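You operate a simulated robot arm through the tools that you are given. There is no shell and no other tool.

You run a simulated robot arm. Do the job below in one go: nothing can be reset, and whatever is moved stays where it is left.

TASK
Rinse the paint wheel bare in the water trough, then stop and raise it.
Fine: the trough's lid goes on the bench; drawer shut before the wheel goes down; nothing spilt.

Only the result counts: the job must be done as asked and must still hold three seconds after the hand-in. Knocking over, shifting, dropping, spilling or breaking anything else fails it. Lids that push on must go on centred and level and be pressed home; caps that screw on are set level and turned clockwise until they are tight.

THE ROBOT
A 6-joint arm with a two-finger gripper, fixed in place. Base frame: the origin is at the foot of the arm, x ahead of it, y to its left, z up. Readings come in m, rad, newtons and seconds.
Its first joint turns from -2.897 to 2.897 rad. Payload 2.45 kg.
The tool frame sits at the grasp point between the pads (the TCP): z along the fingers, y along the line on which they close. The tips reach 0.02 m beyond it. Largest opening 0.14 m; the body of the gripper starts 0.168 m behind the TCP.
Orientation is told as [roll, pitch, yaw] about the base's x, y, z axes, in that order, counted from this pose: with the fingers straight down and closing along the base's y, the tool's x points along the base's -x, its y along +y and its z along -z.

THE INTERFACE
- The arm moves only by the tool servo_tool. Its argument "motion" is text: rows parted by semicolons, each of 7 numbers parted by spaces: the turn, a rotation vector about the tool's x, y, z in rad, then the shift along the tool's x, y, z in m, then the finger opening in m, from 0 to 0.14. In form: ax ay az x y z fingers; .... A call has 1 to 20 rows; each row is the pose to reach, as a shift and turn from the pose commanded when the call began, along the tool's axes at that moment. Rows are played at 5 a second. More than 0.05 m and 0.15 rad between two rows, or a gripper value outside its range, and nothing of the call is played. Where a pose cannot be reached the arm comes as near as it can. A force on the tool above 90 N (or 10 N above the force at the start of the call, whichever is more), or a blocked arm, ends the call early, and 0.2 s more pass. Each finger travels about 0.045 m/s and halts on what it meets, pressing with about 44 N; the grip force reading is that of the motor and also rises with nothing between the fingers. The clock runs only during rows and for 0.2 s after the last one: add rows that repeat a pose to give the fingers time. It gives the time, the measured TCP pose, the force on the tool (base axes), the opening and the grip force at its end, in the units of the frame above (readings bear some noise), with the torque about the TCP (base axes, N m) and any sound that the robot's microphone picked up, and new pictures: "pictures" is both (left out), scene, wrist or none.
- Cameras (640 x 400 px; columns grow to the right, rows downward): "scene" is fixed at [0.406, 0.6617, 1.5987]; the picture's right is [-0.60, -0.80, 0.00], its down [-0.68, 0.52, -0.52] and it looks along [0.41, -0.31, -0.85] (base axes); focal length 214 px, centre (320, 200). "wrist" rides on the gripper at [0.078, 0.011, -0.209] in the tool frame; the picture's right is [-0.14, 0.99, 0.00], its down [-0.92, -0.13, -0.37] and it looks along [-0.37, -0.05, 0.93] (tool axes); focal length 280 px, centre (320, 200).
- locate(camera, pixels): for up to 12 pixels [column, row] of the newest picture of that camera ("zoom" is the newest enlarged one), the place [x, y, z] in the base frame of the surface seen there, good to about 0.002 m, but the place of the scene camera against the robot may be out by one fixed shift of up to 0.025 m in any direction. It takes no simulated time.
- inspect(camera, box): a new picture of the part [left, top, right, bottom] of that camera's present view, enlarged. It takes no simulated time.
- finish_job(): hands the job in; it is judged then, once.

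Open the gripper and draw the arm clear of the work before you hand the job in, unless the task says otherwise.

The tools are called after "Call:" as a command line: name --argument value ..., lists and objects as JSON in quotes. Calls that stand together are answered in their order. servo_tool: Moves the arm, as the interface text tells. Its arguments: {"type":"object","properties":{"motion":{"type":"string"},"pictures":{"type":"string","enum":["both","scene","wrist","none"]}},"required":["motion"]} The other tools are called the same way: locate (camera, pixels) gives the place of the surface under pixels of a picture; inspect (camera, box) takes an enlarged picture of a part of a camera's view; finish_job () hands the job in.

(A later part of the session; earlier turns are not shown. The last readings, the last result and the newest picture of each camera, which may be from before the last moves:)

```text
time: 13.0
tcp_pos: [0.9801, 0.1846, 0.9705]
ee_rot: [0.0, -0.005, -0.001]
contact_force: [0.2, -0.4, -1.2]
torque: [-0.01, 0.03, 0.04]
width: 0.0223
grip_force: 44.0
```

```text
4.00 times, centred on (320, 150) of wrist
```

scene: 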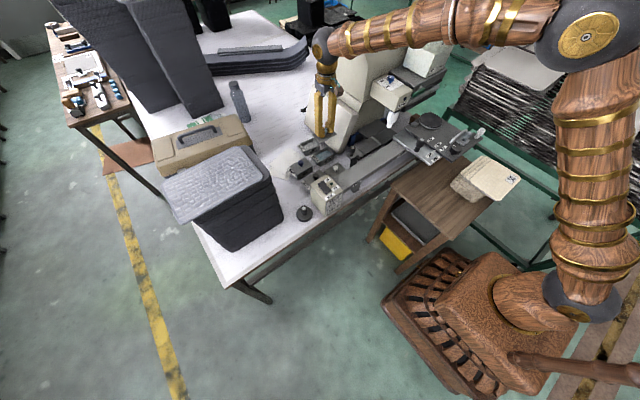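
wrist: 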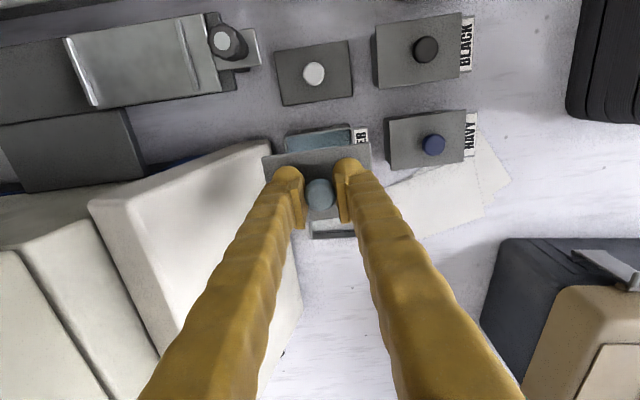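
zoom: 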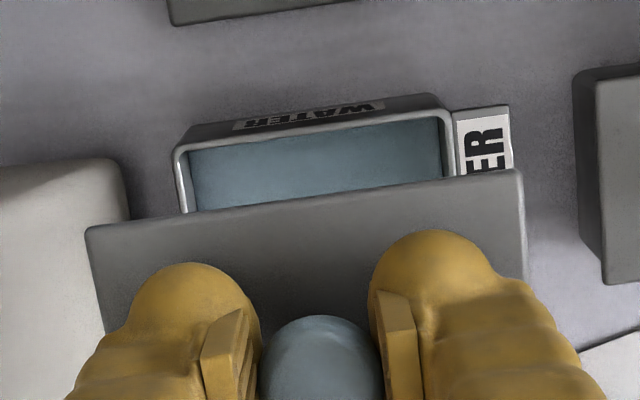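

Water surface z=0.804, rim 0.8225 (18 mm freeboard). The clear bench spot is centred at about (0.87, 0.437); I carry the lid there.

Call:
servo_tool --motion "0 0 0 0.014 0.031 0 0.01; 0 0 0 0.028 0.062 0 0.01; 0 0 0 0.042 0.094 0 0.01; 0 0 0 0.056 0.126 0 0.01; 0 0 0 0.07 0.158 0 0.01; 0 0 0 0.084 0.19 0 0.01; 0 0 0 0.098 0.222 0 0.01; 0 0 0 0.11 0.249 0 0.01; 0 0 0 0.11 0.249 0.03 0.01; 0 0 0 0.11 0.249 0.06 0.01; 0 0 0 0.11 0.249 0.08 0.01" --pictures "both"

```text
time: 15.4
tcp_pos: [0.8688, 0.4342, 0.8905]
ee_rot: [0.0, -0.005, -0.001]
contact_force: [-0.3, 0.2, -0.7]
torque: [0.01, -0.02, 0.02]
width: 0.0217
grip_force: 44.4
```

scene: 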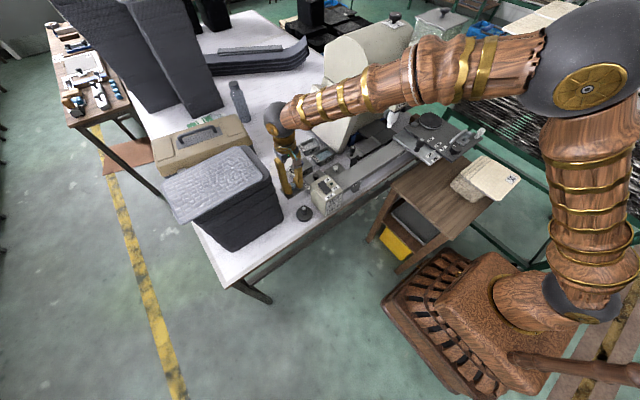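
wrist: 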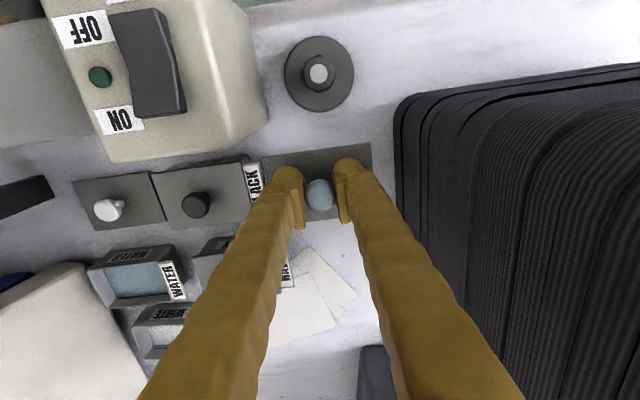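

The lid hangs over the spot; I check the BLACK tab's edge and puck near it.

Call:
locate --camera "wrist" --pixels '[[258, 182], [255, 170], [268, 160], [368, 148], [320, 110], [340, 90], [395, 130], [400, 160], [340, 152]]'

Call:
inspect --camera "wrist" --box '[220, 110, 420, 230]'

```text
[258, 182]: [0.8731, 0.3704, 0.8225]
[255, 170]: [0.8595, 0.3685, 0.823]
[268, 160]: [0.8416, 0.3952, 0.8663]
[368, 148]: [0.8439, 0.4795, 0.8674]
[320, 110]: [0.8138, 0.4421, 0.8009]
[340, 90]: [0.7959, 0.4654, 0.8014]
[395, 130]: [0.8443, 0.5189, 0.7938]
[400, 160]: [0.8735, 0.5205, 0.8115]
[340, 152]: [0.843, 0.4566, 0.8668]
```

```text
3.20 times, centred on (320, 170) of wrist
```

zoom: 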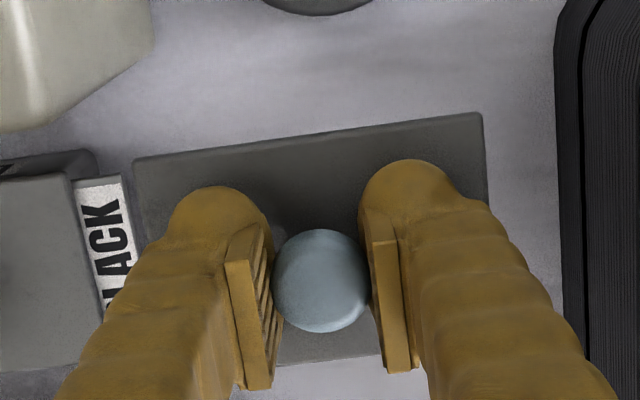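

Clear all round (tab ends y 0.372, lid from 0.394; puck to x 0.815, lid from 0.84). I lower the lid to the bench and release.

Call:
servo_tool --motion "0 0 0 0 0 0.025 0.01; 0 0 0 0 0 0.05 0.01; 0 0 0 0 0 0.065 0.01; 0 0 0 0 0 0.071 0.01; 0 0 0 0 0 0.074 0.01; 0 0 0 0 0 0.076 0.01; 0 0 0 0 0 0.076 0.01" --pictures "wrist"

```text
time: 17.0
tcp_pos: [0.8699, 0.4334, 0.8154]
ee_rot: [0.0, -0.005, 0.0]
contact_force: [0.4, -0.3, -0.6]
torque: [0.01, 0.0, 0.03]
width: 0.0218
grip_force: 44.2
```

wrist: 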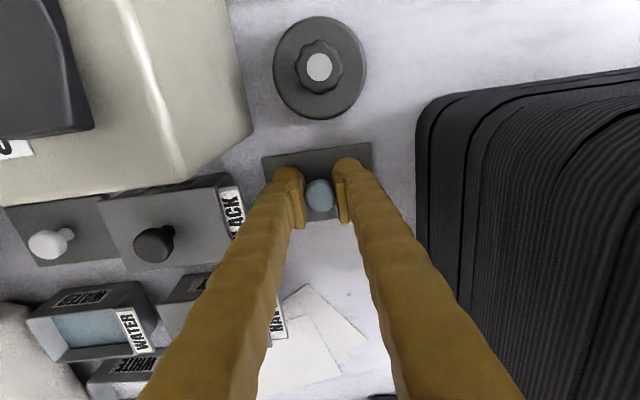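

No contact force yet; I check the lid's height over the bench.

Call:
locate --camera "wrist" --pixels '[[275, 158], [366, 148], [325, 155], [325, 145], [385, 180]]'

Call:
servo_tool --motion "0 0 0 0 0 0.001 0.01; 0 0 0 0 0 0.002 0.01; 0 0 0 0 0 0.002 0.01" --pictures "none"

```text
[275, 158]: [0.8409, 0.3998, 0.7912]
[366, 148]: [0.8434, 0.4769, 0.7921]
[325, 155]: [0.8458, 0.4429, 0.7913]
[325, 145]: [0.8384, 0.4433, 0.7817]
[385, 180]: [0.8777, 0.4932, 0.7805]
```

```text
time: 17.8
tcp_pos: [0.8701, 0.4332, 0.8135]
ee_rot: [-0.001, -0.004, 0.001]
contact_force: [-3.0, -0.2, 8.5]
torque: [-0.01, 0.05, 0.01]
width: 0.0216
grip_force: 43.9
```

Contact (8.5 N): the lid is on the bench. I open modestly and rise straight up.

Call:
servo_tool --motion "0 0 0 0 0 0 0.03; 0 0 0 0 0 0 0.05; 0 0 0 0 0 0 0.05; 0 0 0 0 0 0 0.05; 0 0 0 0 0 -0.02 0.05; 0 0 0 0 0 -0.05 0.05; 0 0 0 0 0 -0.09 0.05; 0 0 0 0 0 -0.13 0.05; 0 0 0 0 0 -0.17 0.05; 0 0 0 0 0 -0.2 0.05" --pictures "wrist"

```text
time: 20.0
tcp_pos: [0.8675, 0.4344, 1.0134]
ee_rot: [0.0, -0.006, -0.001]
contact_force: [-0.3, 0.8, -0.4]
torque: [-0.03, -0.02, -0.02]
width: 0.0499
grip_force: 0.0
```

wrist: 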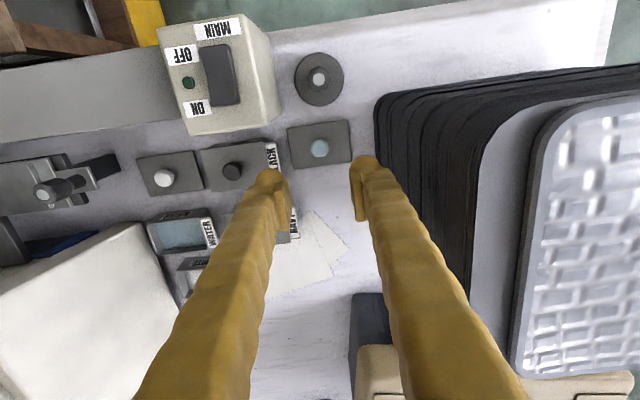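

The WATER lid rests at (0.87, 0.437) on the bench. Now I go over the WATER trough turning the tool by +90° so the fingers close along x.

Call:
servo_tool --motion "0 0 0.14 -0.01 -0.022 0 0.06; 0 0 0.28 -0.02 -0.045 0 0.08; 0 0 0.42 -0.03 -0.068 0 0.08; 0 0 0.56 -0.041 -0.09 0 0.08; 0 0 0.70 -0.051 -0.112 0 0.08; 0 0 0.84 -0.061 -0.135 0 0.08; 0 0 0.98 -0.072 -0.158 0 0.08; 0 0 1.12 -0.082 -0.18 0 0.08; 0 0 1.26 -0.092 -0.202 0 0.08; 0 0 1.4 -0.102 -0.224 0 0.08; 0 0 1.5708 -0.1115 -0.244 0 0.08" --pictures "none"

```text
refused: row 11 steps farther than a row can; nothing moved
```

The last turn step was over 0.15 rad; I spread the turn over 12 rows.

Call:
servo_tool --motion "0 0 0.13 -0.01 -0.022 0 0.06; 0 0 0.26 -0.02 -0.045 0 0.08; 0 0 0.39 -0.03 -0.068 0 0.08; 0 0 0.52 -0.041 -0.09 0 0.08; 0 0 0.65 -0.051 -0.112 0 0.08; 0 0 0.78 -0.061 -0.135 0 0.08; 0 0 0.91 -0.072 -0.158 0 0.08; 0 0 1.04 -0.082 -0.18 0 0.08; 0 0 1.17 -0.092 -0.202 0 0.08; 0 0 1.3 -0.102 -0.224 0 0.08; 0 0 1.43 -0.11 -0.24 0 0.08; 0 0 1.5708 -0.1115 -0.244 0 0.08; 0 0 1.5708 -0.1115 -0.244 0 0.08" --pictures "both"

```text
time: 22.8
tcp_pos: [0.9809, 0.1893, 1.0127]
ee_rot: [0.006, 0.0, -1.571]
contact_force: [0.0, -0.1, 0.0]
torque: [0.01, -0.01, 0.03]
width: 0.0799
grip_force: 0.0
```

scene: 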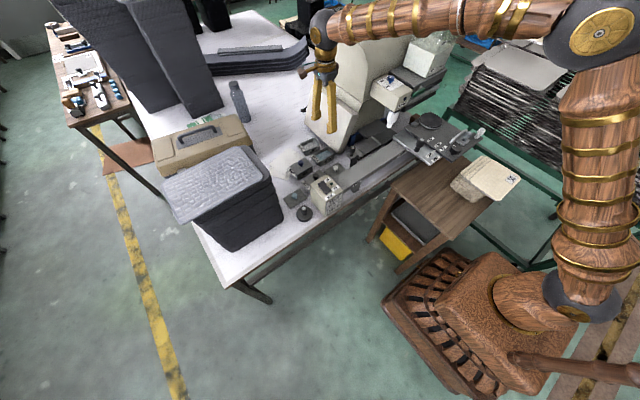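
wrist: 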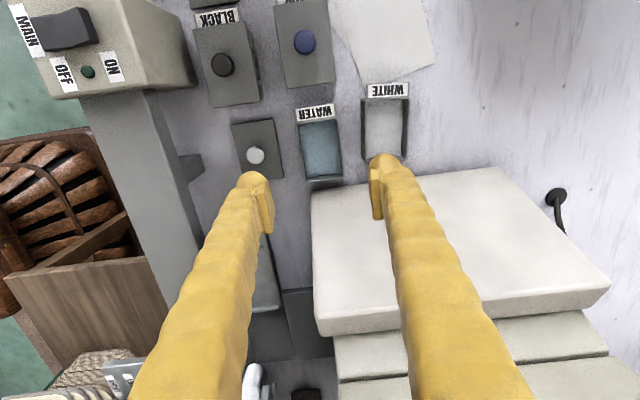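

The WATER trough is at (320, 148) between the finger lines. I zoom and measure its rim.

Call:
inspect --camera "wrist" --box '[270, 80, 430, 200]'

```text
3.33 times, centred on (350, 140) of wrist
```

zoom: 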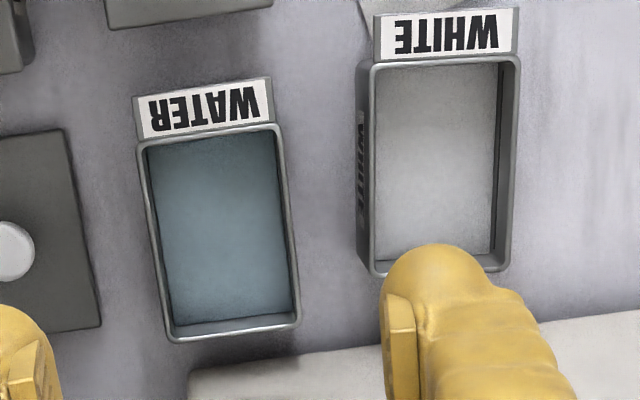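

Call:
locate --camera "zoom" --pixels '[[140, 146], [281, 126], [298, 322], [172, 340], [150, 240], [291, 220], [362, 150], [134, 98], [270, 78], [228, 225], [366, 265], [235, 335]]'

```text
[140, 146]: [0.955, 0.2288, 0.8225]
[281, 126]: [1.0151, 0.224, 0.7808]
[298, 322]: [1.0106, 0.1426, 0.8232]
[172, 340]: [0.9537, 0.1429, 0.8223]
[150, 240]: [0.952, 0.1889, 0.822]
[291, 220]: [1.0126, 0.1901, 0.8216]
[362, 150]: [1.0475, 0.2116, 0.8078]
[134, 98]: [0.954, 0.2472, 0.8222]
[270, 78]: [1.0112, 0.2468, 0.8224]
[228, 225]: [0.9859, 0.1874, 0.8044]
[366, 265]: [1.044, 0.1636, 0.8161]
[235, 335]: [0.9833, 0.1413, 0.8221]
```

Rim is x 0.9525–1.0115, y 0.142–0.229, top 0.8225. I descend with fingers at 0.08 to TCP z ≈ 0.8175, staying clear of WHITE (x 1.044).

Call:
servo_tool --motion "0 0 0 -0.003 0.001 0.04 0.08; 0 0 0 -0.003 0.001 0.08 0.08; 0 0 0 -0.003 0.001 0.115 0.08; 0 0 0 -0.003 0.001 0.145 0.08; 0 0 0 -0.003 0.001 0.17 0.08; 0 0 0 -0.003 0.001 0.185 0.08; 0 0 0 -0.003 0.001 0.195 0.08; 0 0 0 -0.003 0.001 0.195 0.08" --pictures "wrist"

```text
time: 24.6
tcp_pos: [0.9856, 0.1876, 0.8269]
ee_rot: [0.017, 0.003, -1.572]
contact_force: [-5.1, 0.4, 21.4]
torque: [-0.33, -1.3, -0.04]
width: 0.0799
grip_force: 0.0
stopped in row 8: the force on the tool passed its limit at 93 N (the readings are from after the stop); the commanded pose is now the measured one
```

wrist: 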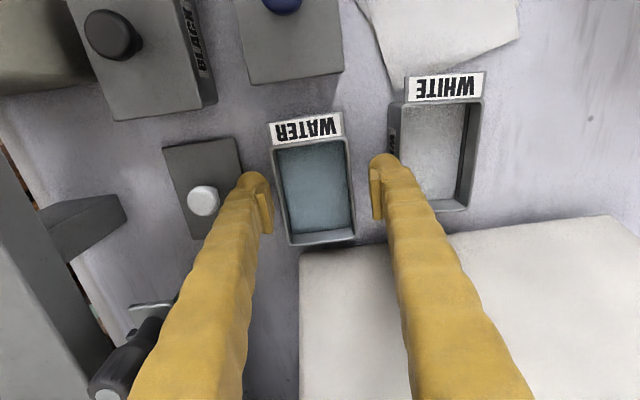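

The stop came at 93 N: the torque places the contact at about x 1.046, the WHITE trough's rim under the far finger (fingers are thicker than I assumed). I back straight up and check whether WHITE shifted.

Call:
servo_tool --motion "0 0 0 0 0 -0.01 0.08; 0 0 0 0 0 -0.03 0.08; 0 0 0 0 0 -0.07 0.08; 0 0 0 0 0 -0.11 0.08; 0 0 0 0 0 -0.15 0.08; 0 0 0 0 0 -0.185 0.08" --pictures "wrist"

Call:
inspect --camera "wrist" --box '[270, 80, 430, 200]'

```text
time: 26.1
tcp_pos: [0.9819, 0.1868, 1.0087]
ee_rot: [0.012, 0.0, -1.571]
contact_force: [0.1, -0.1, -0.2]
torque: [-0.03, 0.02, 0.02]
width: 0.0795
grip_force: 0.1
```

wrist: 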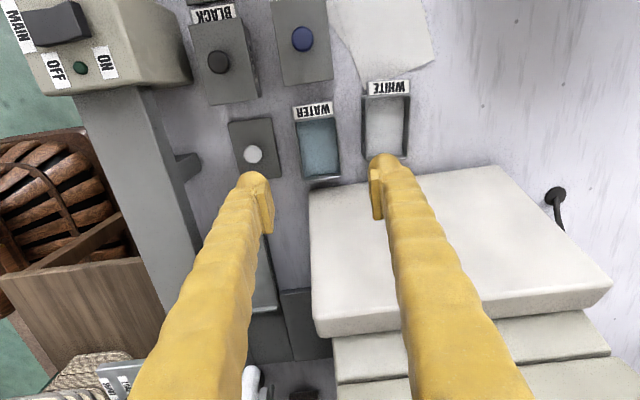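

```text
3.33 times, centred on (350, 140) of wrist
```

zoom: 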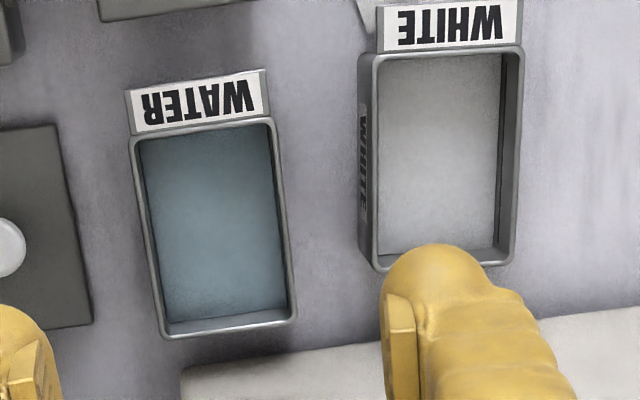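

I measure the WHITE and WATER positions again to compare with before.

Call:
locate --camera "zoom" --pixels '[[132, 136], [273, 118], [293, 318], [165, 337], [373, 60], [520, 46], [376, 265], [512, 262], [365, 150], [380, 8], [515, 40], [440, 150]]'

Call:
inspect --camera "scene" --box '[285, 125, 355, 170]'

```text
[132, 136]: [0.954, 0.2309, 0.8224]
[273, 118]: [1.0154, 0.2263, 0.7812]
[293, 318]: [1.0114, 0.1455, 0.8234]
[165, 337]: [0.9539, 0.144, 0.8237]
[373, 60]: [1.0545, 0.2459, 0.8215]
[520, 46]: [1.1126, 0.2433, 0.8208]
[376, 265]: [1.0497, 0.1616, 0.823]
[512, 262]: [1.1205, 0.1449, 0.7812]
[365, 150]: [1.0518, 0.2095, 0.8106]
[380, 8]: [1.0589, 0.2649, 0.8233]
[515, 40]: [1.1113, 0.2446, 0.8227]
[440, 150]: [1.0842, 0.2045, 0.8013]
```

```text
8.89 times, centred on (320, 148) of scene
```

zoom: 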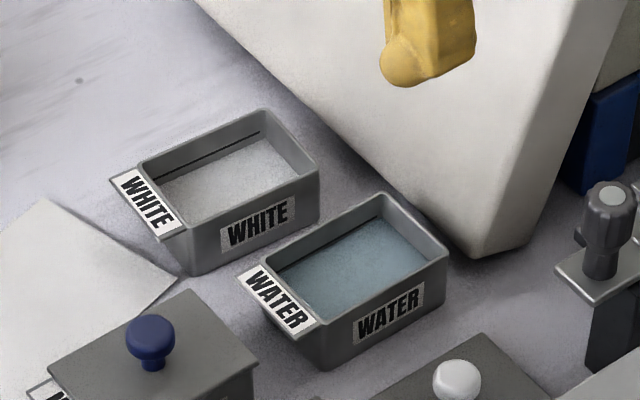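

I compare with the earlier identical scene zoom to quantify any WHITE shift.

Call:
inspect --camera "scene" --box '[295, 135, 355, 175]'

```text
10.00 times, centred on (325, 155) of scene
```

zoom: 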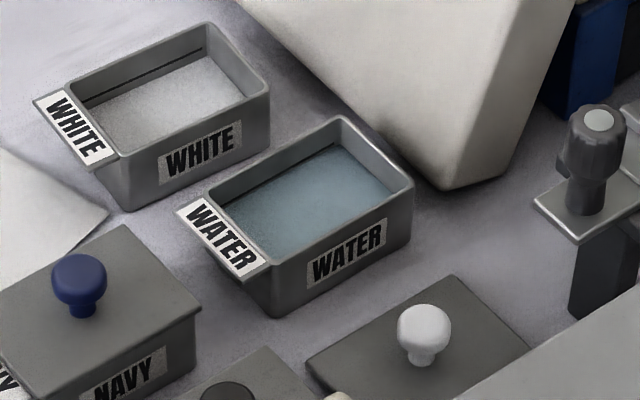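

WHITE moved only about 3 mm (zoom corners 272,95 → 268,88), upright. I descend again, levelled and with opening 0.07 so each finger stays in the gaps (far finger about 1.017–1.044, WHITE at 1.050).

Call:
servo_tool --motion "0 -0.012 0 -0.0005 0.0005 0.04 0.07; 0 -0.012 0 -0.001 0.0005 0.08 0.07; 0 -0.012 0 -0.0015 0.0005 0.115 0.07; 0 -0.012 0 -0.002 0.0005 0.14 0.07; 0 -0.012 0 -0.002 0.0005 0.155 0.07; 0 -0.012 0 -0.002 0.0005 0.155 0.07" --pictures "wrist"

Call:
inspect --camera "wrist" --box '[220, 90, 440, 250]'

```text
time: 27.4
tcp_pos: [0.9847, 0.1845, 0.8539]
ee_rot: [0.012, -0.009, -1.57]
contact_force: [-0.1, 0.5, -0.2]
torque: [-0.01, 0.01, 0.0]
width: 0.0701
grip_force: 0.0
```

wrist: 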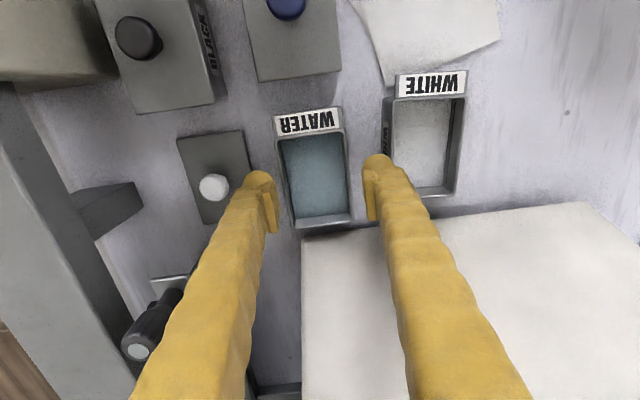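

```text
2.50 times, centred on (330, 170) of wrist
```

zoom: 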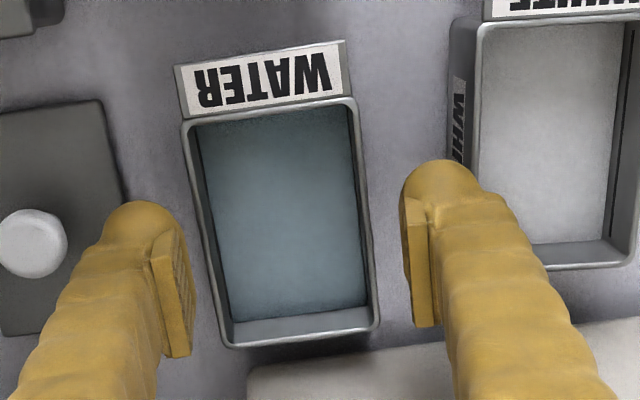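

The turn went to pitch, so I correct both tilts (ax +0.012, ay +0.009) and re-centre at x 0.9825, y 0.1865 before going down the last 32 mm.

Call:
servo_tool --motion "0.012 0.009 0 0.002 -0.0025 0 0.07; 0.012 0.009 0 0.002 -0.0025 0 0.07; 0.012 0.009 0 0.002 -0.0025 0 0.07" --pictures "wrist"

Call:
inspect --camera "wrist" --box '[220, 90, 440, 250]'

```text
time: 28.2
tcp_pos: [0.9829, 0.1868, 0.854]
ee_rot: [0.001, 0.0, -1.57]
contact_force: [-0.2, -0.1, 0.2]
torque: [-0.01, 0.03, 0.02]
width: 0.0699
grip_force: 0.1
```

wrist: 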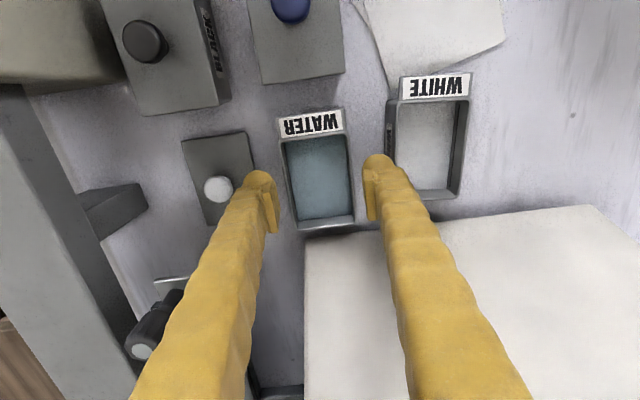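

```text
2.50 times, centred on (330, 170) of wrist
```

zoom: 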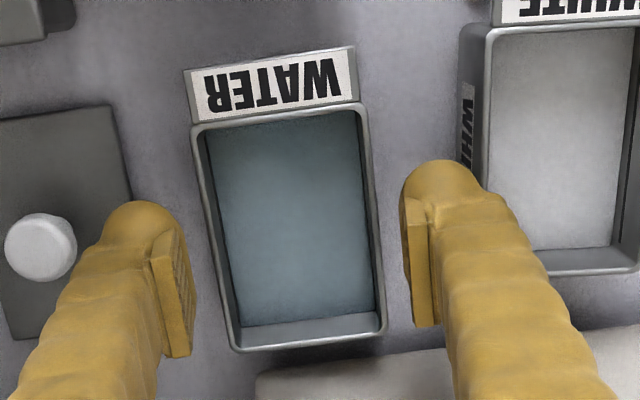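

Level at (0.983, 0.187). I measure the finger edges against both rims before the last descent.

Call:
locate --camera "zoom" --pixels '[[205, 200], [372, 190], [488, 160], [486, 200], [470, 185], [440, 170], [415, 260], [180, 260], [140, 210], [110, 225], [430, 165], [192, 130]]'

```text
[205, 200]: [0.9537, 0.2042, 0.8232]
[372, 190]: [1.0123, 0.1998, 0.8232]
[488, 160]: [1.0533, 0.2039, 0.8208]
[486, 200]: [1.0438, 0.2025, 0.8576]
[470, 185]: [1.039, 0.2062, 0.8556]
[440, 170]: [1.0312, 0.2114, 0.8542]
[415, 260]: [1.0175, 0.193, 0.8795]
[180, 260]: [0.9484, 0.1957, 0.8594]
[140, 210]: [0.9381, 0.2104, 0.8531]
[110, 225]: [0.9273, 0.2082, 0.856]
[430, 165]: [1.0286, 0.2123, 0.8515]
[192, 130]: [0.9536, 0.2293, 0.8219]
```

The far finger spans 1.0175–1.044, between WATER's rim at 1.0125 and WHITE's at 1.051. I descend 32 mm and close gently.

Call:
servo_tool --motion "0 0 0 0 0 0.01 0.07; 0 0 0 0 0 0.02 0.07; 0 0 0 0 0 0.027 0.07; 0 0 0 0 0 0.032 0.07; 0 0 0 0 0 0.032 0.07" --pictures "wrist"

```text
time: 29.4
tcp_pos: [0.9819, 0.1875, 0.8221]
ee_rot: [0.001, -0.002, -1.571]
contact_force: [0.2, 0.1, 0.2]
torque: [0.04, 0.01, 0.0]
width: 0.0698
grip_force: 0.1
```

wrist: 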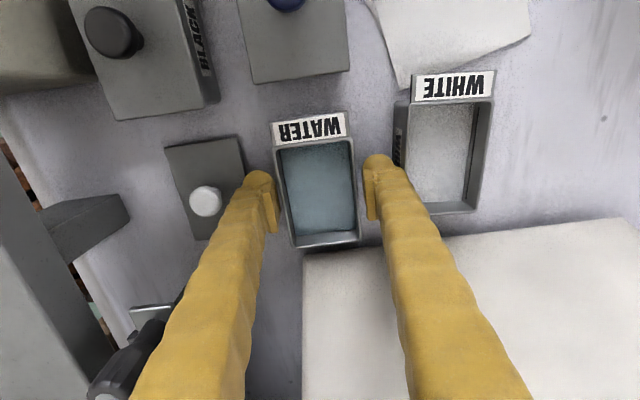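

No contact. I close in small steps.

Call:
servo_tool --motion "0 0 0 0 0 0 0.067; 0 0 0 0 0 0 0.065; 0 0 0 0 0 0 0.063; 0 0 0 0 0 0 0.061; 0 0 0 0 0 0 0.06; 0 0 0 0 0 0 0.059; 0 0 0 0 0 0 0.058; 0 0 0 0 0 0 0.057; 0 0 0 0 0 0 0.056; 0 0 0 0 0 0 0.05; 0 0 0 0 0 0 0.045; 0 0 0 0 0 0 0.045" --pictures "wrist"

Call:
inspect --camera "wrist" --box '[220, 90, 440, 250]'

```text
time: 32.0
tcp_pos: [0.9822, 0.1868, 0.822]
ee_rot: [0.002, -0.004, -1.572]
contact_force: [-0.6, -0.1, 0.8]
torque: [0.01, 0.0, 0.0]
width: 0.0606
grip_force: 44.3
```

wrist: 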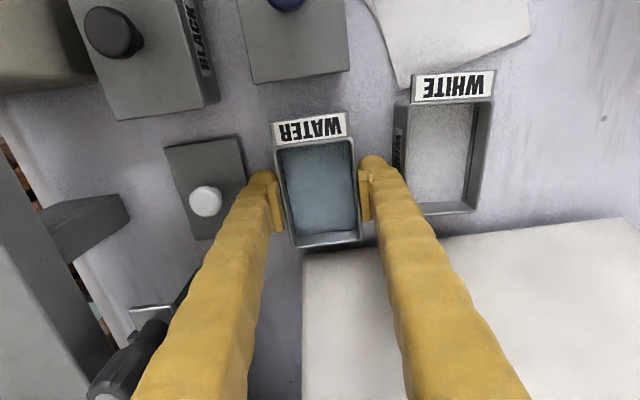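

```text
2.50 times, centred on (330, 170) of wrist
```

zoom: 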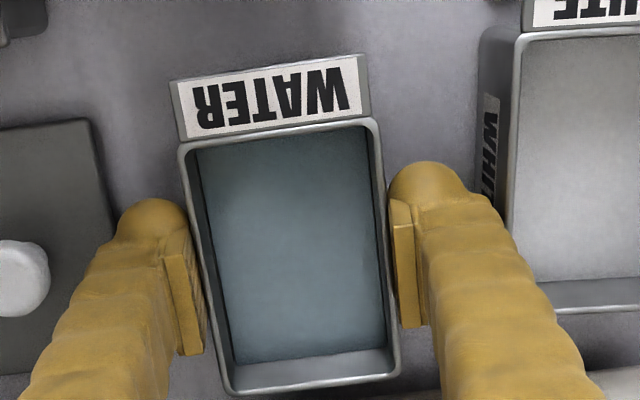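

WATER trough is gripped (width 0.0606, 44 N). I lift slowly straight up by 0.176 m with a gentle ramp.

Call:
servo_tool --motion "0 0 0 0 0 -0.002 0.045; 0 0 0 0 0 -0.006 0.045; 0 0 0 0 0 -0.012 0.045; 0 0 0 0 0 -0.02 0.045; 0 0 0 0 0 -0.03 0.045; 0 0 0 0 0 -0.042 0.045; 0 0 0 0 0 -0.054 0.045; 0 0 0 0 0 -0.066 0.045; 0 0 0 0 0 -0.078 0.045; 0 0 0 0 0 -0.09 0.045; 0 0 0 0 0 -0.102 0.045; 0 0 0 0 0 -0.114 0.045; 0 0 0 0 0 -0.126 0.045; 0 0 0 0 0 -0.138 0.045; 0 0 0 0 0 -0.15 0.045; 0 0 0 0 0 -0.16 0.045; 0 0 0 0 0 -0.168 0.045; 0 0 0 0 0 -0.173 0.045; 0 0 0 0 0 -0.176 0.045; 0 0 0 0 0 -0.176 0.045" --pictures "both"

```text
time: 36.2
tcp_pos: [0.9827, 0.1873, 0.9992]
ee_rot: [0.001, -0.001, -1.571]
contact_force: [0.2, -0.3, -2.9]
torque: [-0.01, 0.0, 0.0]
width: 0.0606
grip_force: 43.8
```

scene: 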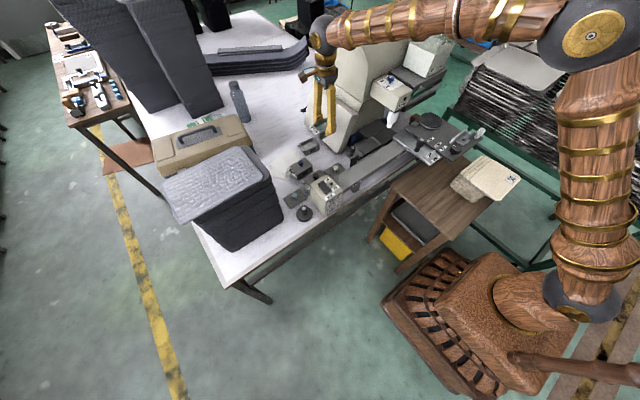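
wrist: 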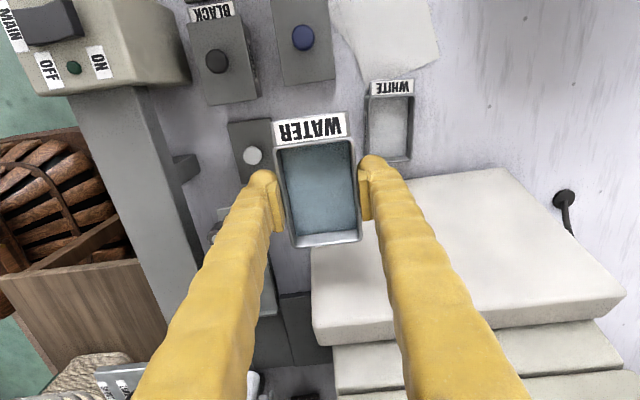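

Level and no drips; weight about 3 N. I move -x first (clear of the leaning panel), slowly.

Call:
servo_tool --motion "0 0 0 0 -0.002 0 0.045; 0 0 0 0 -0.006 0 0.045; 0 0 0 0 -0.012 0 0.045; 0 0 0 0 -0.02 0 0.045; 0 0 0 0 -0.03 0 0.045; 0 0 0 0 -0.041 0 0.045; 0 0 0 0 -0.052 0 0.045; 0 0 0 0 -0.063 0 0.045; 0 0 0 0 -0.074 0 0.045; 0 0 0 0 -0.085 0 0.045; 0 0 0 0 -0.095 0 0.045; 0 0 0 0 -0.104 0 0.045; 0 0 0 0 -0.112 0 0.045; 0 0 0 0 -0.118 0 0.045; 0 0 0 0 -0.122 0 0.045; 0 0 0 0 -0.1245 0 0.045; 0 0 0 0 -0.1255 0 0.045; 0 0 0 0 -0.1255 0 0.045" --pictures "wrist"

```text
time: 40.0
tcp_pos: [0.8565, 0.1869, 0.9974]
ee_rot: [0.001, 0.0, -1.571]
contact_force: [0.7, -0.1, -2.5]
torque: [-0.01, -0.03, -0.01]
width: 0.0608
grip_force: 44.1
```

wrist: 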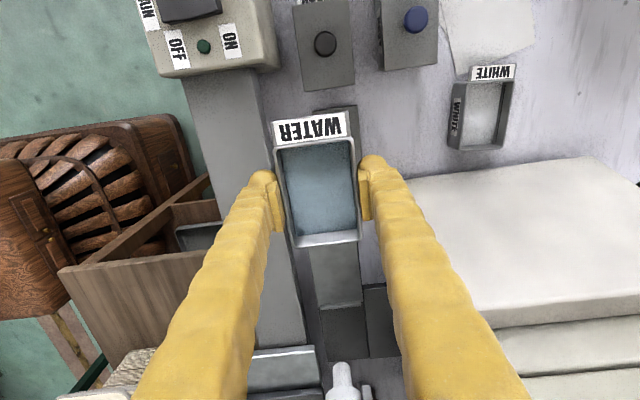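

Now I slide -y by 0.164 to centre between the drawer's ribs, slowly.

Call:
servo_tool --motion "0 0 0 -0.002 0 0 0.045; 0 0 0 -0.006 0 0 0.045; 0 0 0 -0.012 0 0 0.045; 0 0 0 -0.02 0 0 0.045; 0 0 0 -0.03 0 0 0.045; 0 0 0 -0.042 0 0 0.045; 0 0 0 -0.054 0 0 0.045; 0 0 0 -0.066 0 0 0.045; 0 0 0 -0.078 0 0 0.045; 0 0 0 -0.09 0 0 0.045; 0 0 0 -0.102 0 0 0.045; 0 0 0 -0.114 0 0 0.045; 0 0 0 -0.125 0 0 0.045; 0 0 0 -0.135 0 0 0.045; 0 0 0 -0.144 0 0 0.045; 0 0 0 -0.152 0 0 0.045; 0 0 0 -0.158 0 0 0.045; 0 0 0 -0.162 0 0 0.045; 0 0 0 -0.164 0 0 0.045; 0 0 0 -0.164 0 0 0.045" --pictures "both"

```text
time: 44.2
tcp_pos: [0.8564, 0.0222, 0.9987]
ee_rot: [-0.001, 0.001, -1.573]
contact_force: [-0.2, 0.3, -3.0]
torque: [0.0, -0.02, -0.02]
width: 0.0608
grip_force: 44.4
```

scene: 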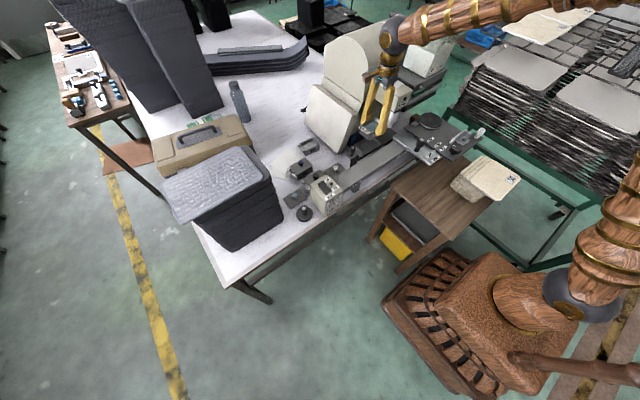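
wrist: 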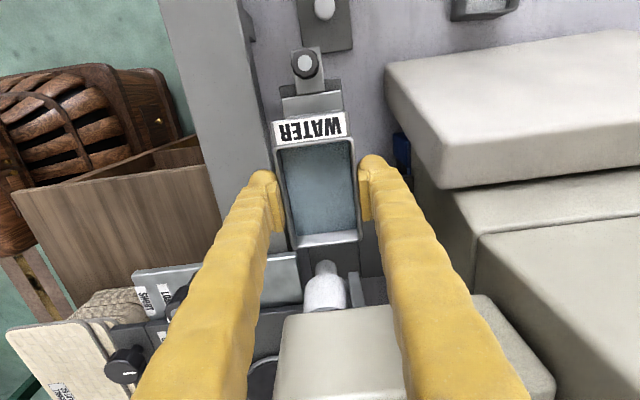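

The trough hangs over the drawer, handle post at (306, 65). I check the handle/plate alignment, then lower most of the way.

Call:
locate --camera "wrist" --pixels '[[306, 66], [285, 115], [340, 108], [310, 100], [320, 175], [283, 150], [352, 145], [300, 238], [355, 235], [310, 128]]'

Call:
servo_tool --motion "0 0 0 0 0 0.002 0.045; 0 0 0 0 0 0.006 0.045; 0 0 0 0 0 0.012 0.045; 0 0 0 0 0 0.02 0.045; 0 0 0 0 0 0.03 0.045; 0 0 0 0 0 0.04 0.045; 0 0 0 0 0 0.049 0.045; 0 0 0 0 0 0.056 0.045; 0 0 0 0 0 0.061 0.045; 0 0 0 0 0 0.064 0.045; 0 0 0 0 0 0.064 0.045" --pictures "both"

```text
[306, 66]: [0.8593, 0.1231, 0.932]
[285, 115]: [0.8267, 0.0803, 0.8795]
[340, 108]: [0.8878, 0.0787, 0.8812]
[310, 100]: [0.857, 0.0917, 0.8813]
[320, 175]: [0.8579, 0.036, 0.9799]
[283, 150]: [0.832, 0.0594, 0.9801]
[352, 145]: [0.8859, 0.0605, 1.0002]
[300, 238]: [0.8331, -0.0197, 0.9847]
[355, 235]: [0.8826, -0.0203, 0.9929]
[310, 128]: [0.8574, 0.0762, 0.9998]
```

```text
time: 46.6
tcp_pos: [0.8574, 0.0227, 0.9342]
ee_rot: [0.0, -0.002, -1.572]
contact_force: [-0.4, 0.5, -2.2]
torque: [0.0, 0.02, 0.0]
width: 0.0607
grip_force: 44.2
```

scene: 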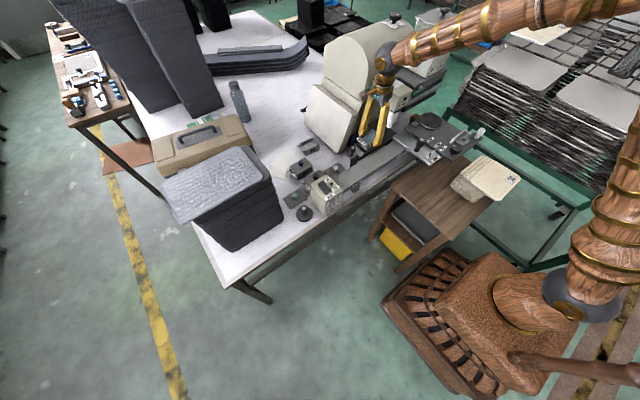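
wrist: 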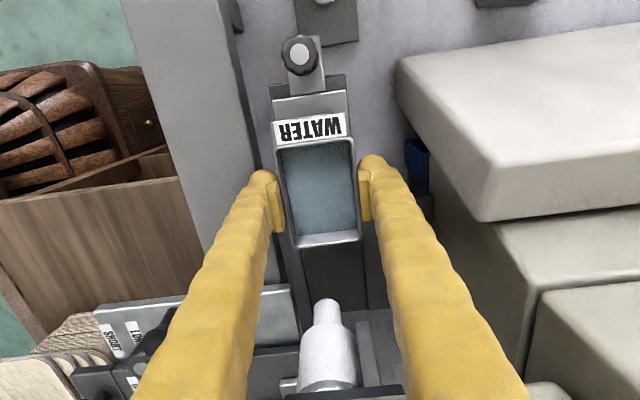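

The trough sits over the plate (y -0.021 to 0.066, ribs at -0.028 and 0.0735). I lower the last 13 mm in small steps.

Call:
servo_tool --motion "0 0 0 0 0 0.003 0.045; 0 0 0 0 0 0.006 0.045; 0 0 0 0 0 0.009 0.045; 0 0 0 0 0 0.011 0.045; 0 0 0 0 0 0.012 0.045; 0 0 0 0 0 0.013 0.045; 0 0 0 0 0 0.013 0.045" --pictures "none"

```text
time: 48.2
tcp_pos: [0.857, 0.0217, 0.9206]
ee_rot: [0.001, -0.002, -1.571]
contact_force: [0.0, 0.1, -2.8]
torque: [-0.04, 0.0, 0.03]
width: 0.0609
grip_force: 43.5
```

Not yet in contact (still -2.8 N). I lower millimetre by millimetre.

Call:
servo_tool --motion "0 0 0 0 0 0.0005 0.045; 0 0 0 0 0 0.001 0.045; 0 0 0 0 0 0.001 0.045" --pictures "wrist"

Call:
inspect --camera "wrist" --box '[220, 80, 420, 280]'

```text
time: 49.0
tcp_pos: [0.8568, 0.0228, 0.9222]
ee_rot: [0.003, -0.001, -1.571]
contact_force: [-3.4, 0.7, 16.2]
torque: [-0.02, 0.22, -0.01]
width: 0.0607
grip_force: 44.1
```

wrist: 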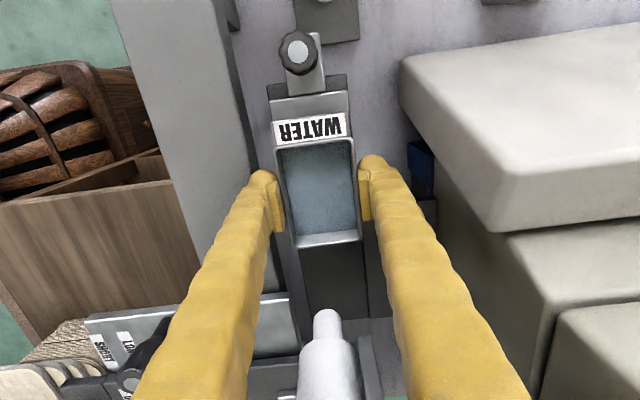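

```text
2.00 times, centred on (320, 180) of wrist
```

zoom: 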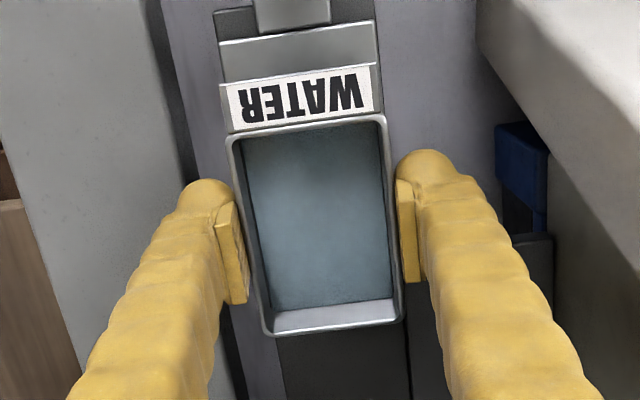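

Contact at 16 N: the trough is down on the drawer plate. I ease 1 mm up, open to 0.072 gradually, then rise.

Call:
servo_tool --motion "0 0 0 0 0 -0.0007 0.05; 0 0 0 0 0 -0.0007 0.058; 0 0 0 0 0 -0.0007 0.062; 0 0 0 0 0 -0.0007 0.066; 0 0 0 0 0 -0.0007 0.07; 0 0 0 0 0 -0.0007 0.072; 0 0 0 0 0 -0.0007 0.072; 0 0 0 0 0 -0.01 0.072; 0 0 0 0 0 -0.03 0.072; 0 0 0 0 0 -0.06 0.072; 0 0 0 0 0 -0.09 0.072" --pictures "wrist"

Call:
inspect --camera "wrist" --box '[220, 40, 420, 240]'

```text
time: 51.5
tcp_pos: [0.8559, 0.0236, 1.0103]
ee_rot: [0.0, -0.002, -1.571]
contact_force: [-0.1, -0.3, 0.2]
torque: [-0.01, 0.01, 0.0]
width: 0.0721
grip_force: 0.1
```

wrist: 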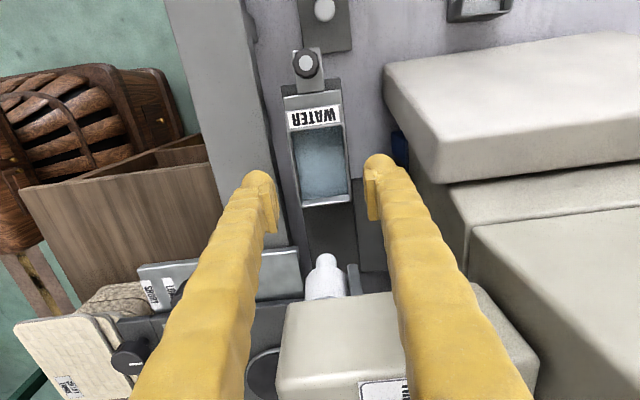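

```text
2.00 times, centred on (320, 140) of wrist
```

zoom: 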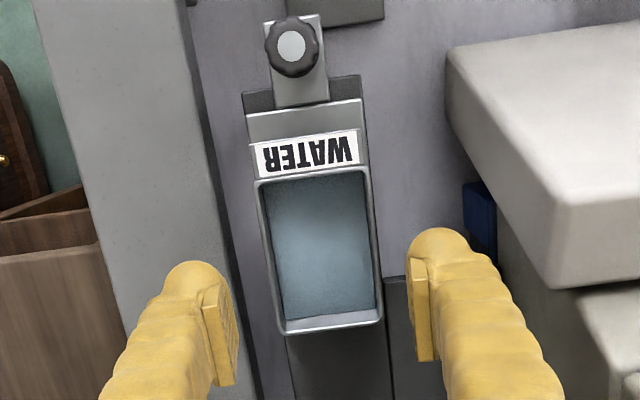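

The trough is seated in the drawer. I verify its level, then go over the post to its +y side with the fingers closed.

Call:
locate --camera "zoom" --pixels '[[260, 200], [372, 180], [280, 325], [378, 315], [310, 250], [292, 45], [270, 50], [318, 40], [292, 80], [290, 20], [320, 325], [330, 320]]'

Call:
servo_tool --motion "0 0 0 0.03 0 -0.01 0.05; 0 0 0 0.07 0 -0.01 0.02; 0 0 0 0.11 0 -0.01 0; 0 0 0 0.14 0 -0.01 0; 0 0 0 0.166 0 0 0; 0 0 0 0.166 0 0.03 0; 0 0 0 0.166 0 0.06 0; 0 0 0 0.166 0 0.086 0; 0 0 0 0.166 0 0.086 0" --pictures "both"

```text
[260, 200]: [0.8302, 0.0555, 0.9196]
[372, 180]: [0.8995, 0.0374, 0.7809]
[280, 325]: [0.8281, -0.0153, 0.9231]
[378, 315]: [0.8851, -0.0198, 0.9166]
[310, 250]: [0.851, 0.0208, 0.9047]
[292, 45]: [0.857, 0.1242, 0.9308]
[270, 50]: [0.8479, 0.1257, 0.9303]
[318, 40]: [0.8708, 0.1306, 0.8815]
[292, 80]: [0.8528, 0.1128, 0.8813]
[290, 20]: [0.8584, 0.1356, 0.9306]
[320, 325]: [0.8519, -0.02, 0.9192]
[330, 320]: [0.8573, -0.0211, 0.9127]
```

```text
time: 53.5
tcp_pos: [0.8558, 0.1893, 0.9242]
ee_rot: [0.001, -0.001, -1.572]
contact_force: [-0.9, 0.4, 0.4]
torque: [-0.02, 0.0, -0.01]
width: 0.0
grip_force: 29.2
```

scene: 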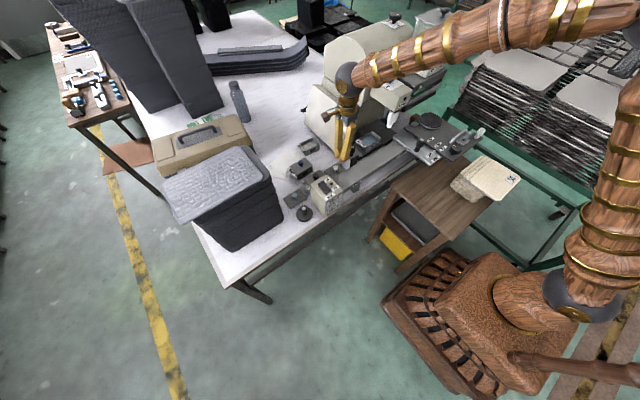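
wrist: 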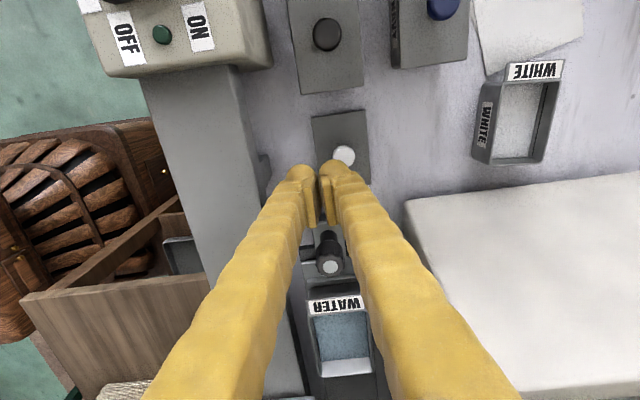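

The closed fingers are behind the post (post at (328, 250)). I push -y slowly in 6–8 mm steps.

Call:
servo_tool --motion "0 0 0 -0.01 0.001 0 0; 0 0 0 -0.02 0.001 0 0; 0 0 0 -0.027 0.001 0 0; 0 0 0 -0.031 0.001 0 0; 0 0 0 -0.034 0.001 0 0; 0 0 0 -0.037 0.001 0 0; 0 0 0 -0.041 0.001 0 0; 0 0 0 -0.046 0.001 0 0; 0 0 0 -0.052 0.001 0 0; 0 0 0 -0.058 0.001 0 0; 0 0 0 -0.064 0.001 0 0; 0 0 0 -0.07 0.001 0 0; 0 0 0 -0.076 0.001 0 0; 0 0 0 -0.081 0.001 0 0; 0 0 0 -0.085 0.001 0 0; 0 0 0 -0.088 0.001 0 0; 0 0 0 -0.09 0.001 0 0; 0 0 0 -0.09 0.001 0 0" --pictures "both"

```text
time: 57.2
tcp_pos: [0.8577, 0.099, 0.9243]
ee_rot: [0.0, -0.001, -1.572]
contact_force: [-0.7, 0.0, 0.6]
torque: [-0.04, -0.02, 0.0]
width: 0.0
grip_force: 29.1
```

scene: 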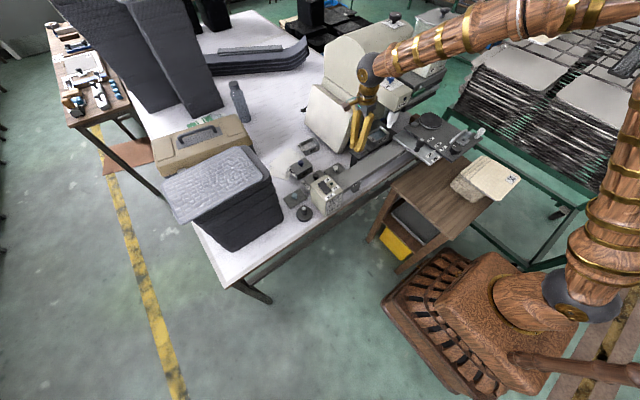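
wrist: 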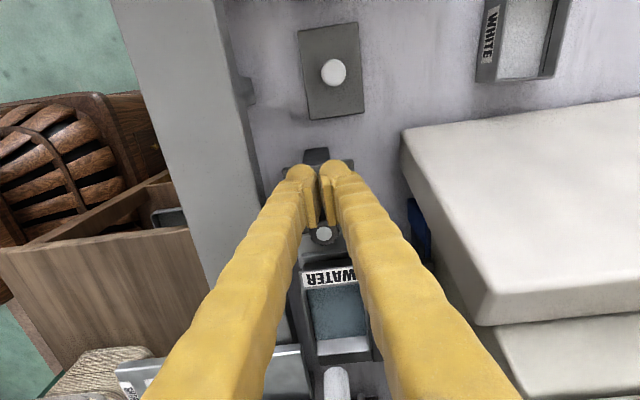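

The drawer slides easily; the trough follows toward the wheel at (335, 385). I continue pushing in small steps.

Call:
servo_tool --motion "0 0 0 -0.002 0 0 0; 0 0 0 -0.005 0 0 0; 0 0 0 -0.009 0 0 0; 0 0 0 -0.013 0 0 0; 0 0 0 -0.017 0 0 0; 0 0 0 -0.021 0 0 0; 0 0 0 -0.025 0 0 0; 0 0 0 -0.029 0 0 0; 0 0 0 -0.032 0 0 0; 0 0 0 -0.035 0 0 0; 0 0 0 -0.035 0 0 0" --pictures "both"

Call:
inspect --camera "wrist" --box '[240, 140, 440, 400]'

Call:
inspect --camera "scene" --box '[350, 90, 430, 170]'

```text
time: 59.6
tcp_pos: [0.858, 0.0642, 0.9245]
ee_rot: [-0.001, -0.003, -1.57]
contact_force: [-0.9, -0.2, 0.2]
torque: [0.0, 0.0, -0.01]
width: 0.0
grip_force: 29.0
```

scene: 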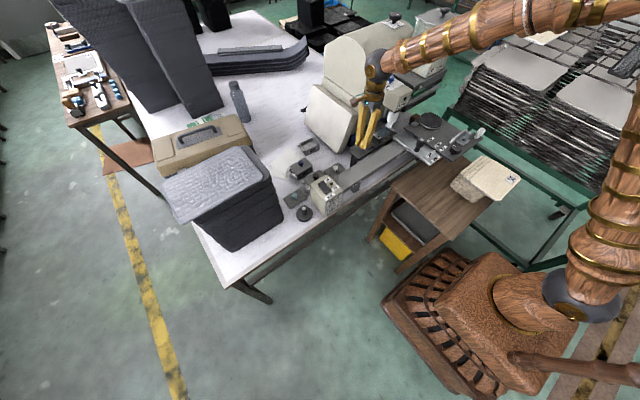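
wrist: 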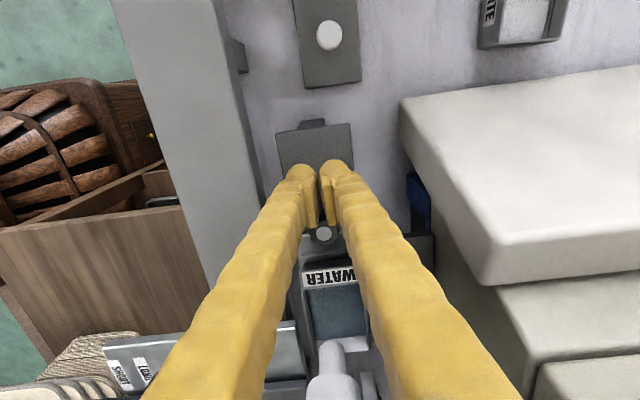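

```text
1.54 times, centred on (340, 270) of wrist
```

zoom: 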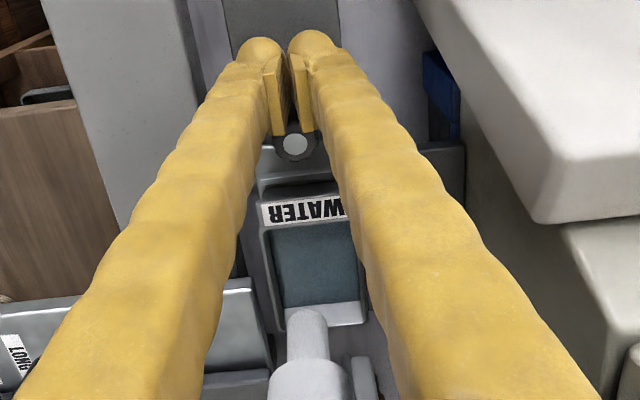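

```text
5.00 times, centred on (390, 130) of scene
```

zoom: 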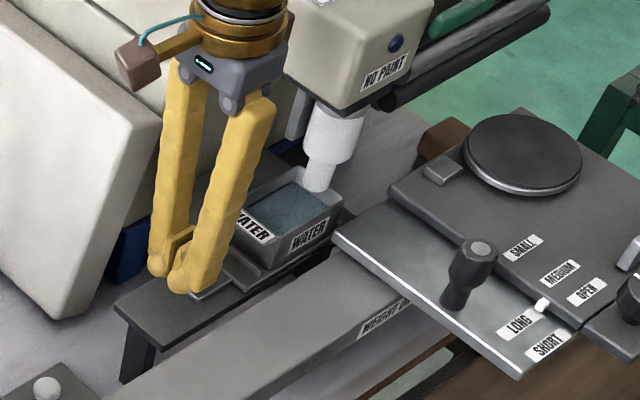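

Clearance to the head (left face y -0.046) is fine: the gripper body is at y 0.04. I push further in 3 mm steps.

Call:
servo_tool --motion "0 0 0 -0.003 0 0 0; 0 0 0 -0.006 0 0 0; 0 0 0 -0.009 0 0 0; 0 0 0 -0.012 0 0 0; 0 0 0 -0.015 0 0 0; 0 0 0 -0.018 0 0 0; 0 0 0 -0.021 0 0 0; 0 0 0 -0.024 0 0 0; 0 0 0 -0.024 0 0 0" --pictures "both"

Call:
inspect --camera "scene" --box '[350, 90, 430, 170]'

```text
time: 61.6
tcp_pos: [0.8575, 0.0422, 0.9246]
ee_rot: [0.0, 0.001, -1.57]
contact_force: [-5.4, 45.6, 3.2]
torque: [0.46, -0.06, -0.33]
width: 0.0
grip_force: 30.1
```

scene: 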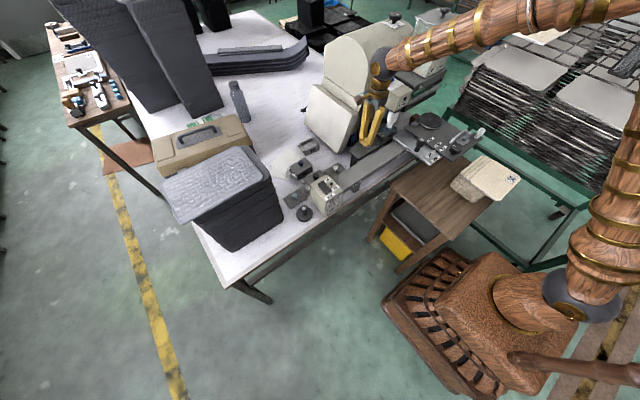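
wrist: 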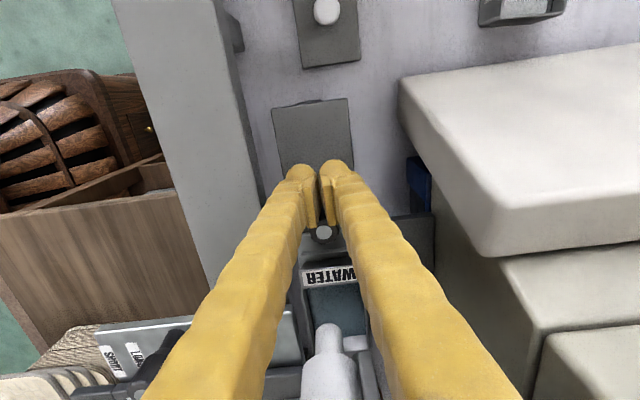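

```text
5.00 times, centred on (390, 130) of scene
```

zoom: 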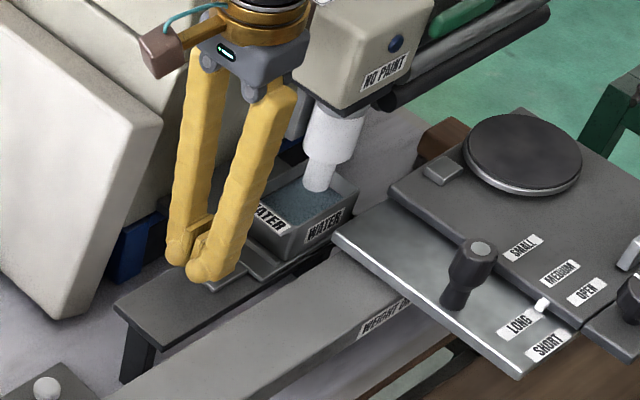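

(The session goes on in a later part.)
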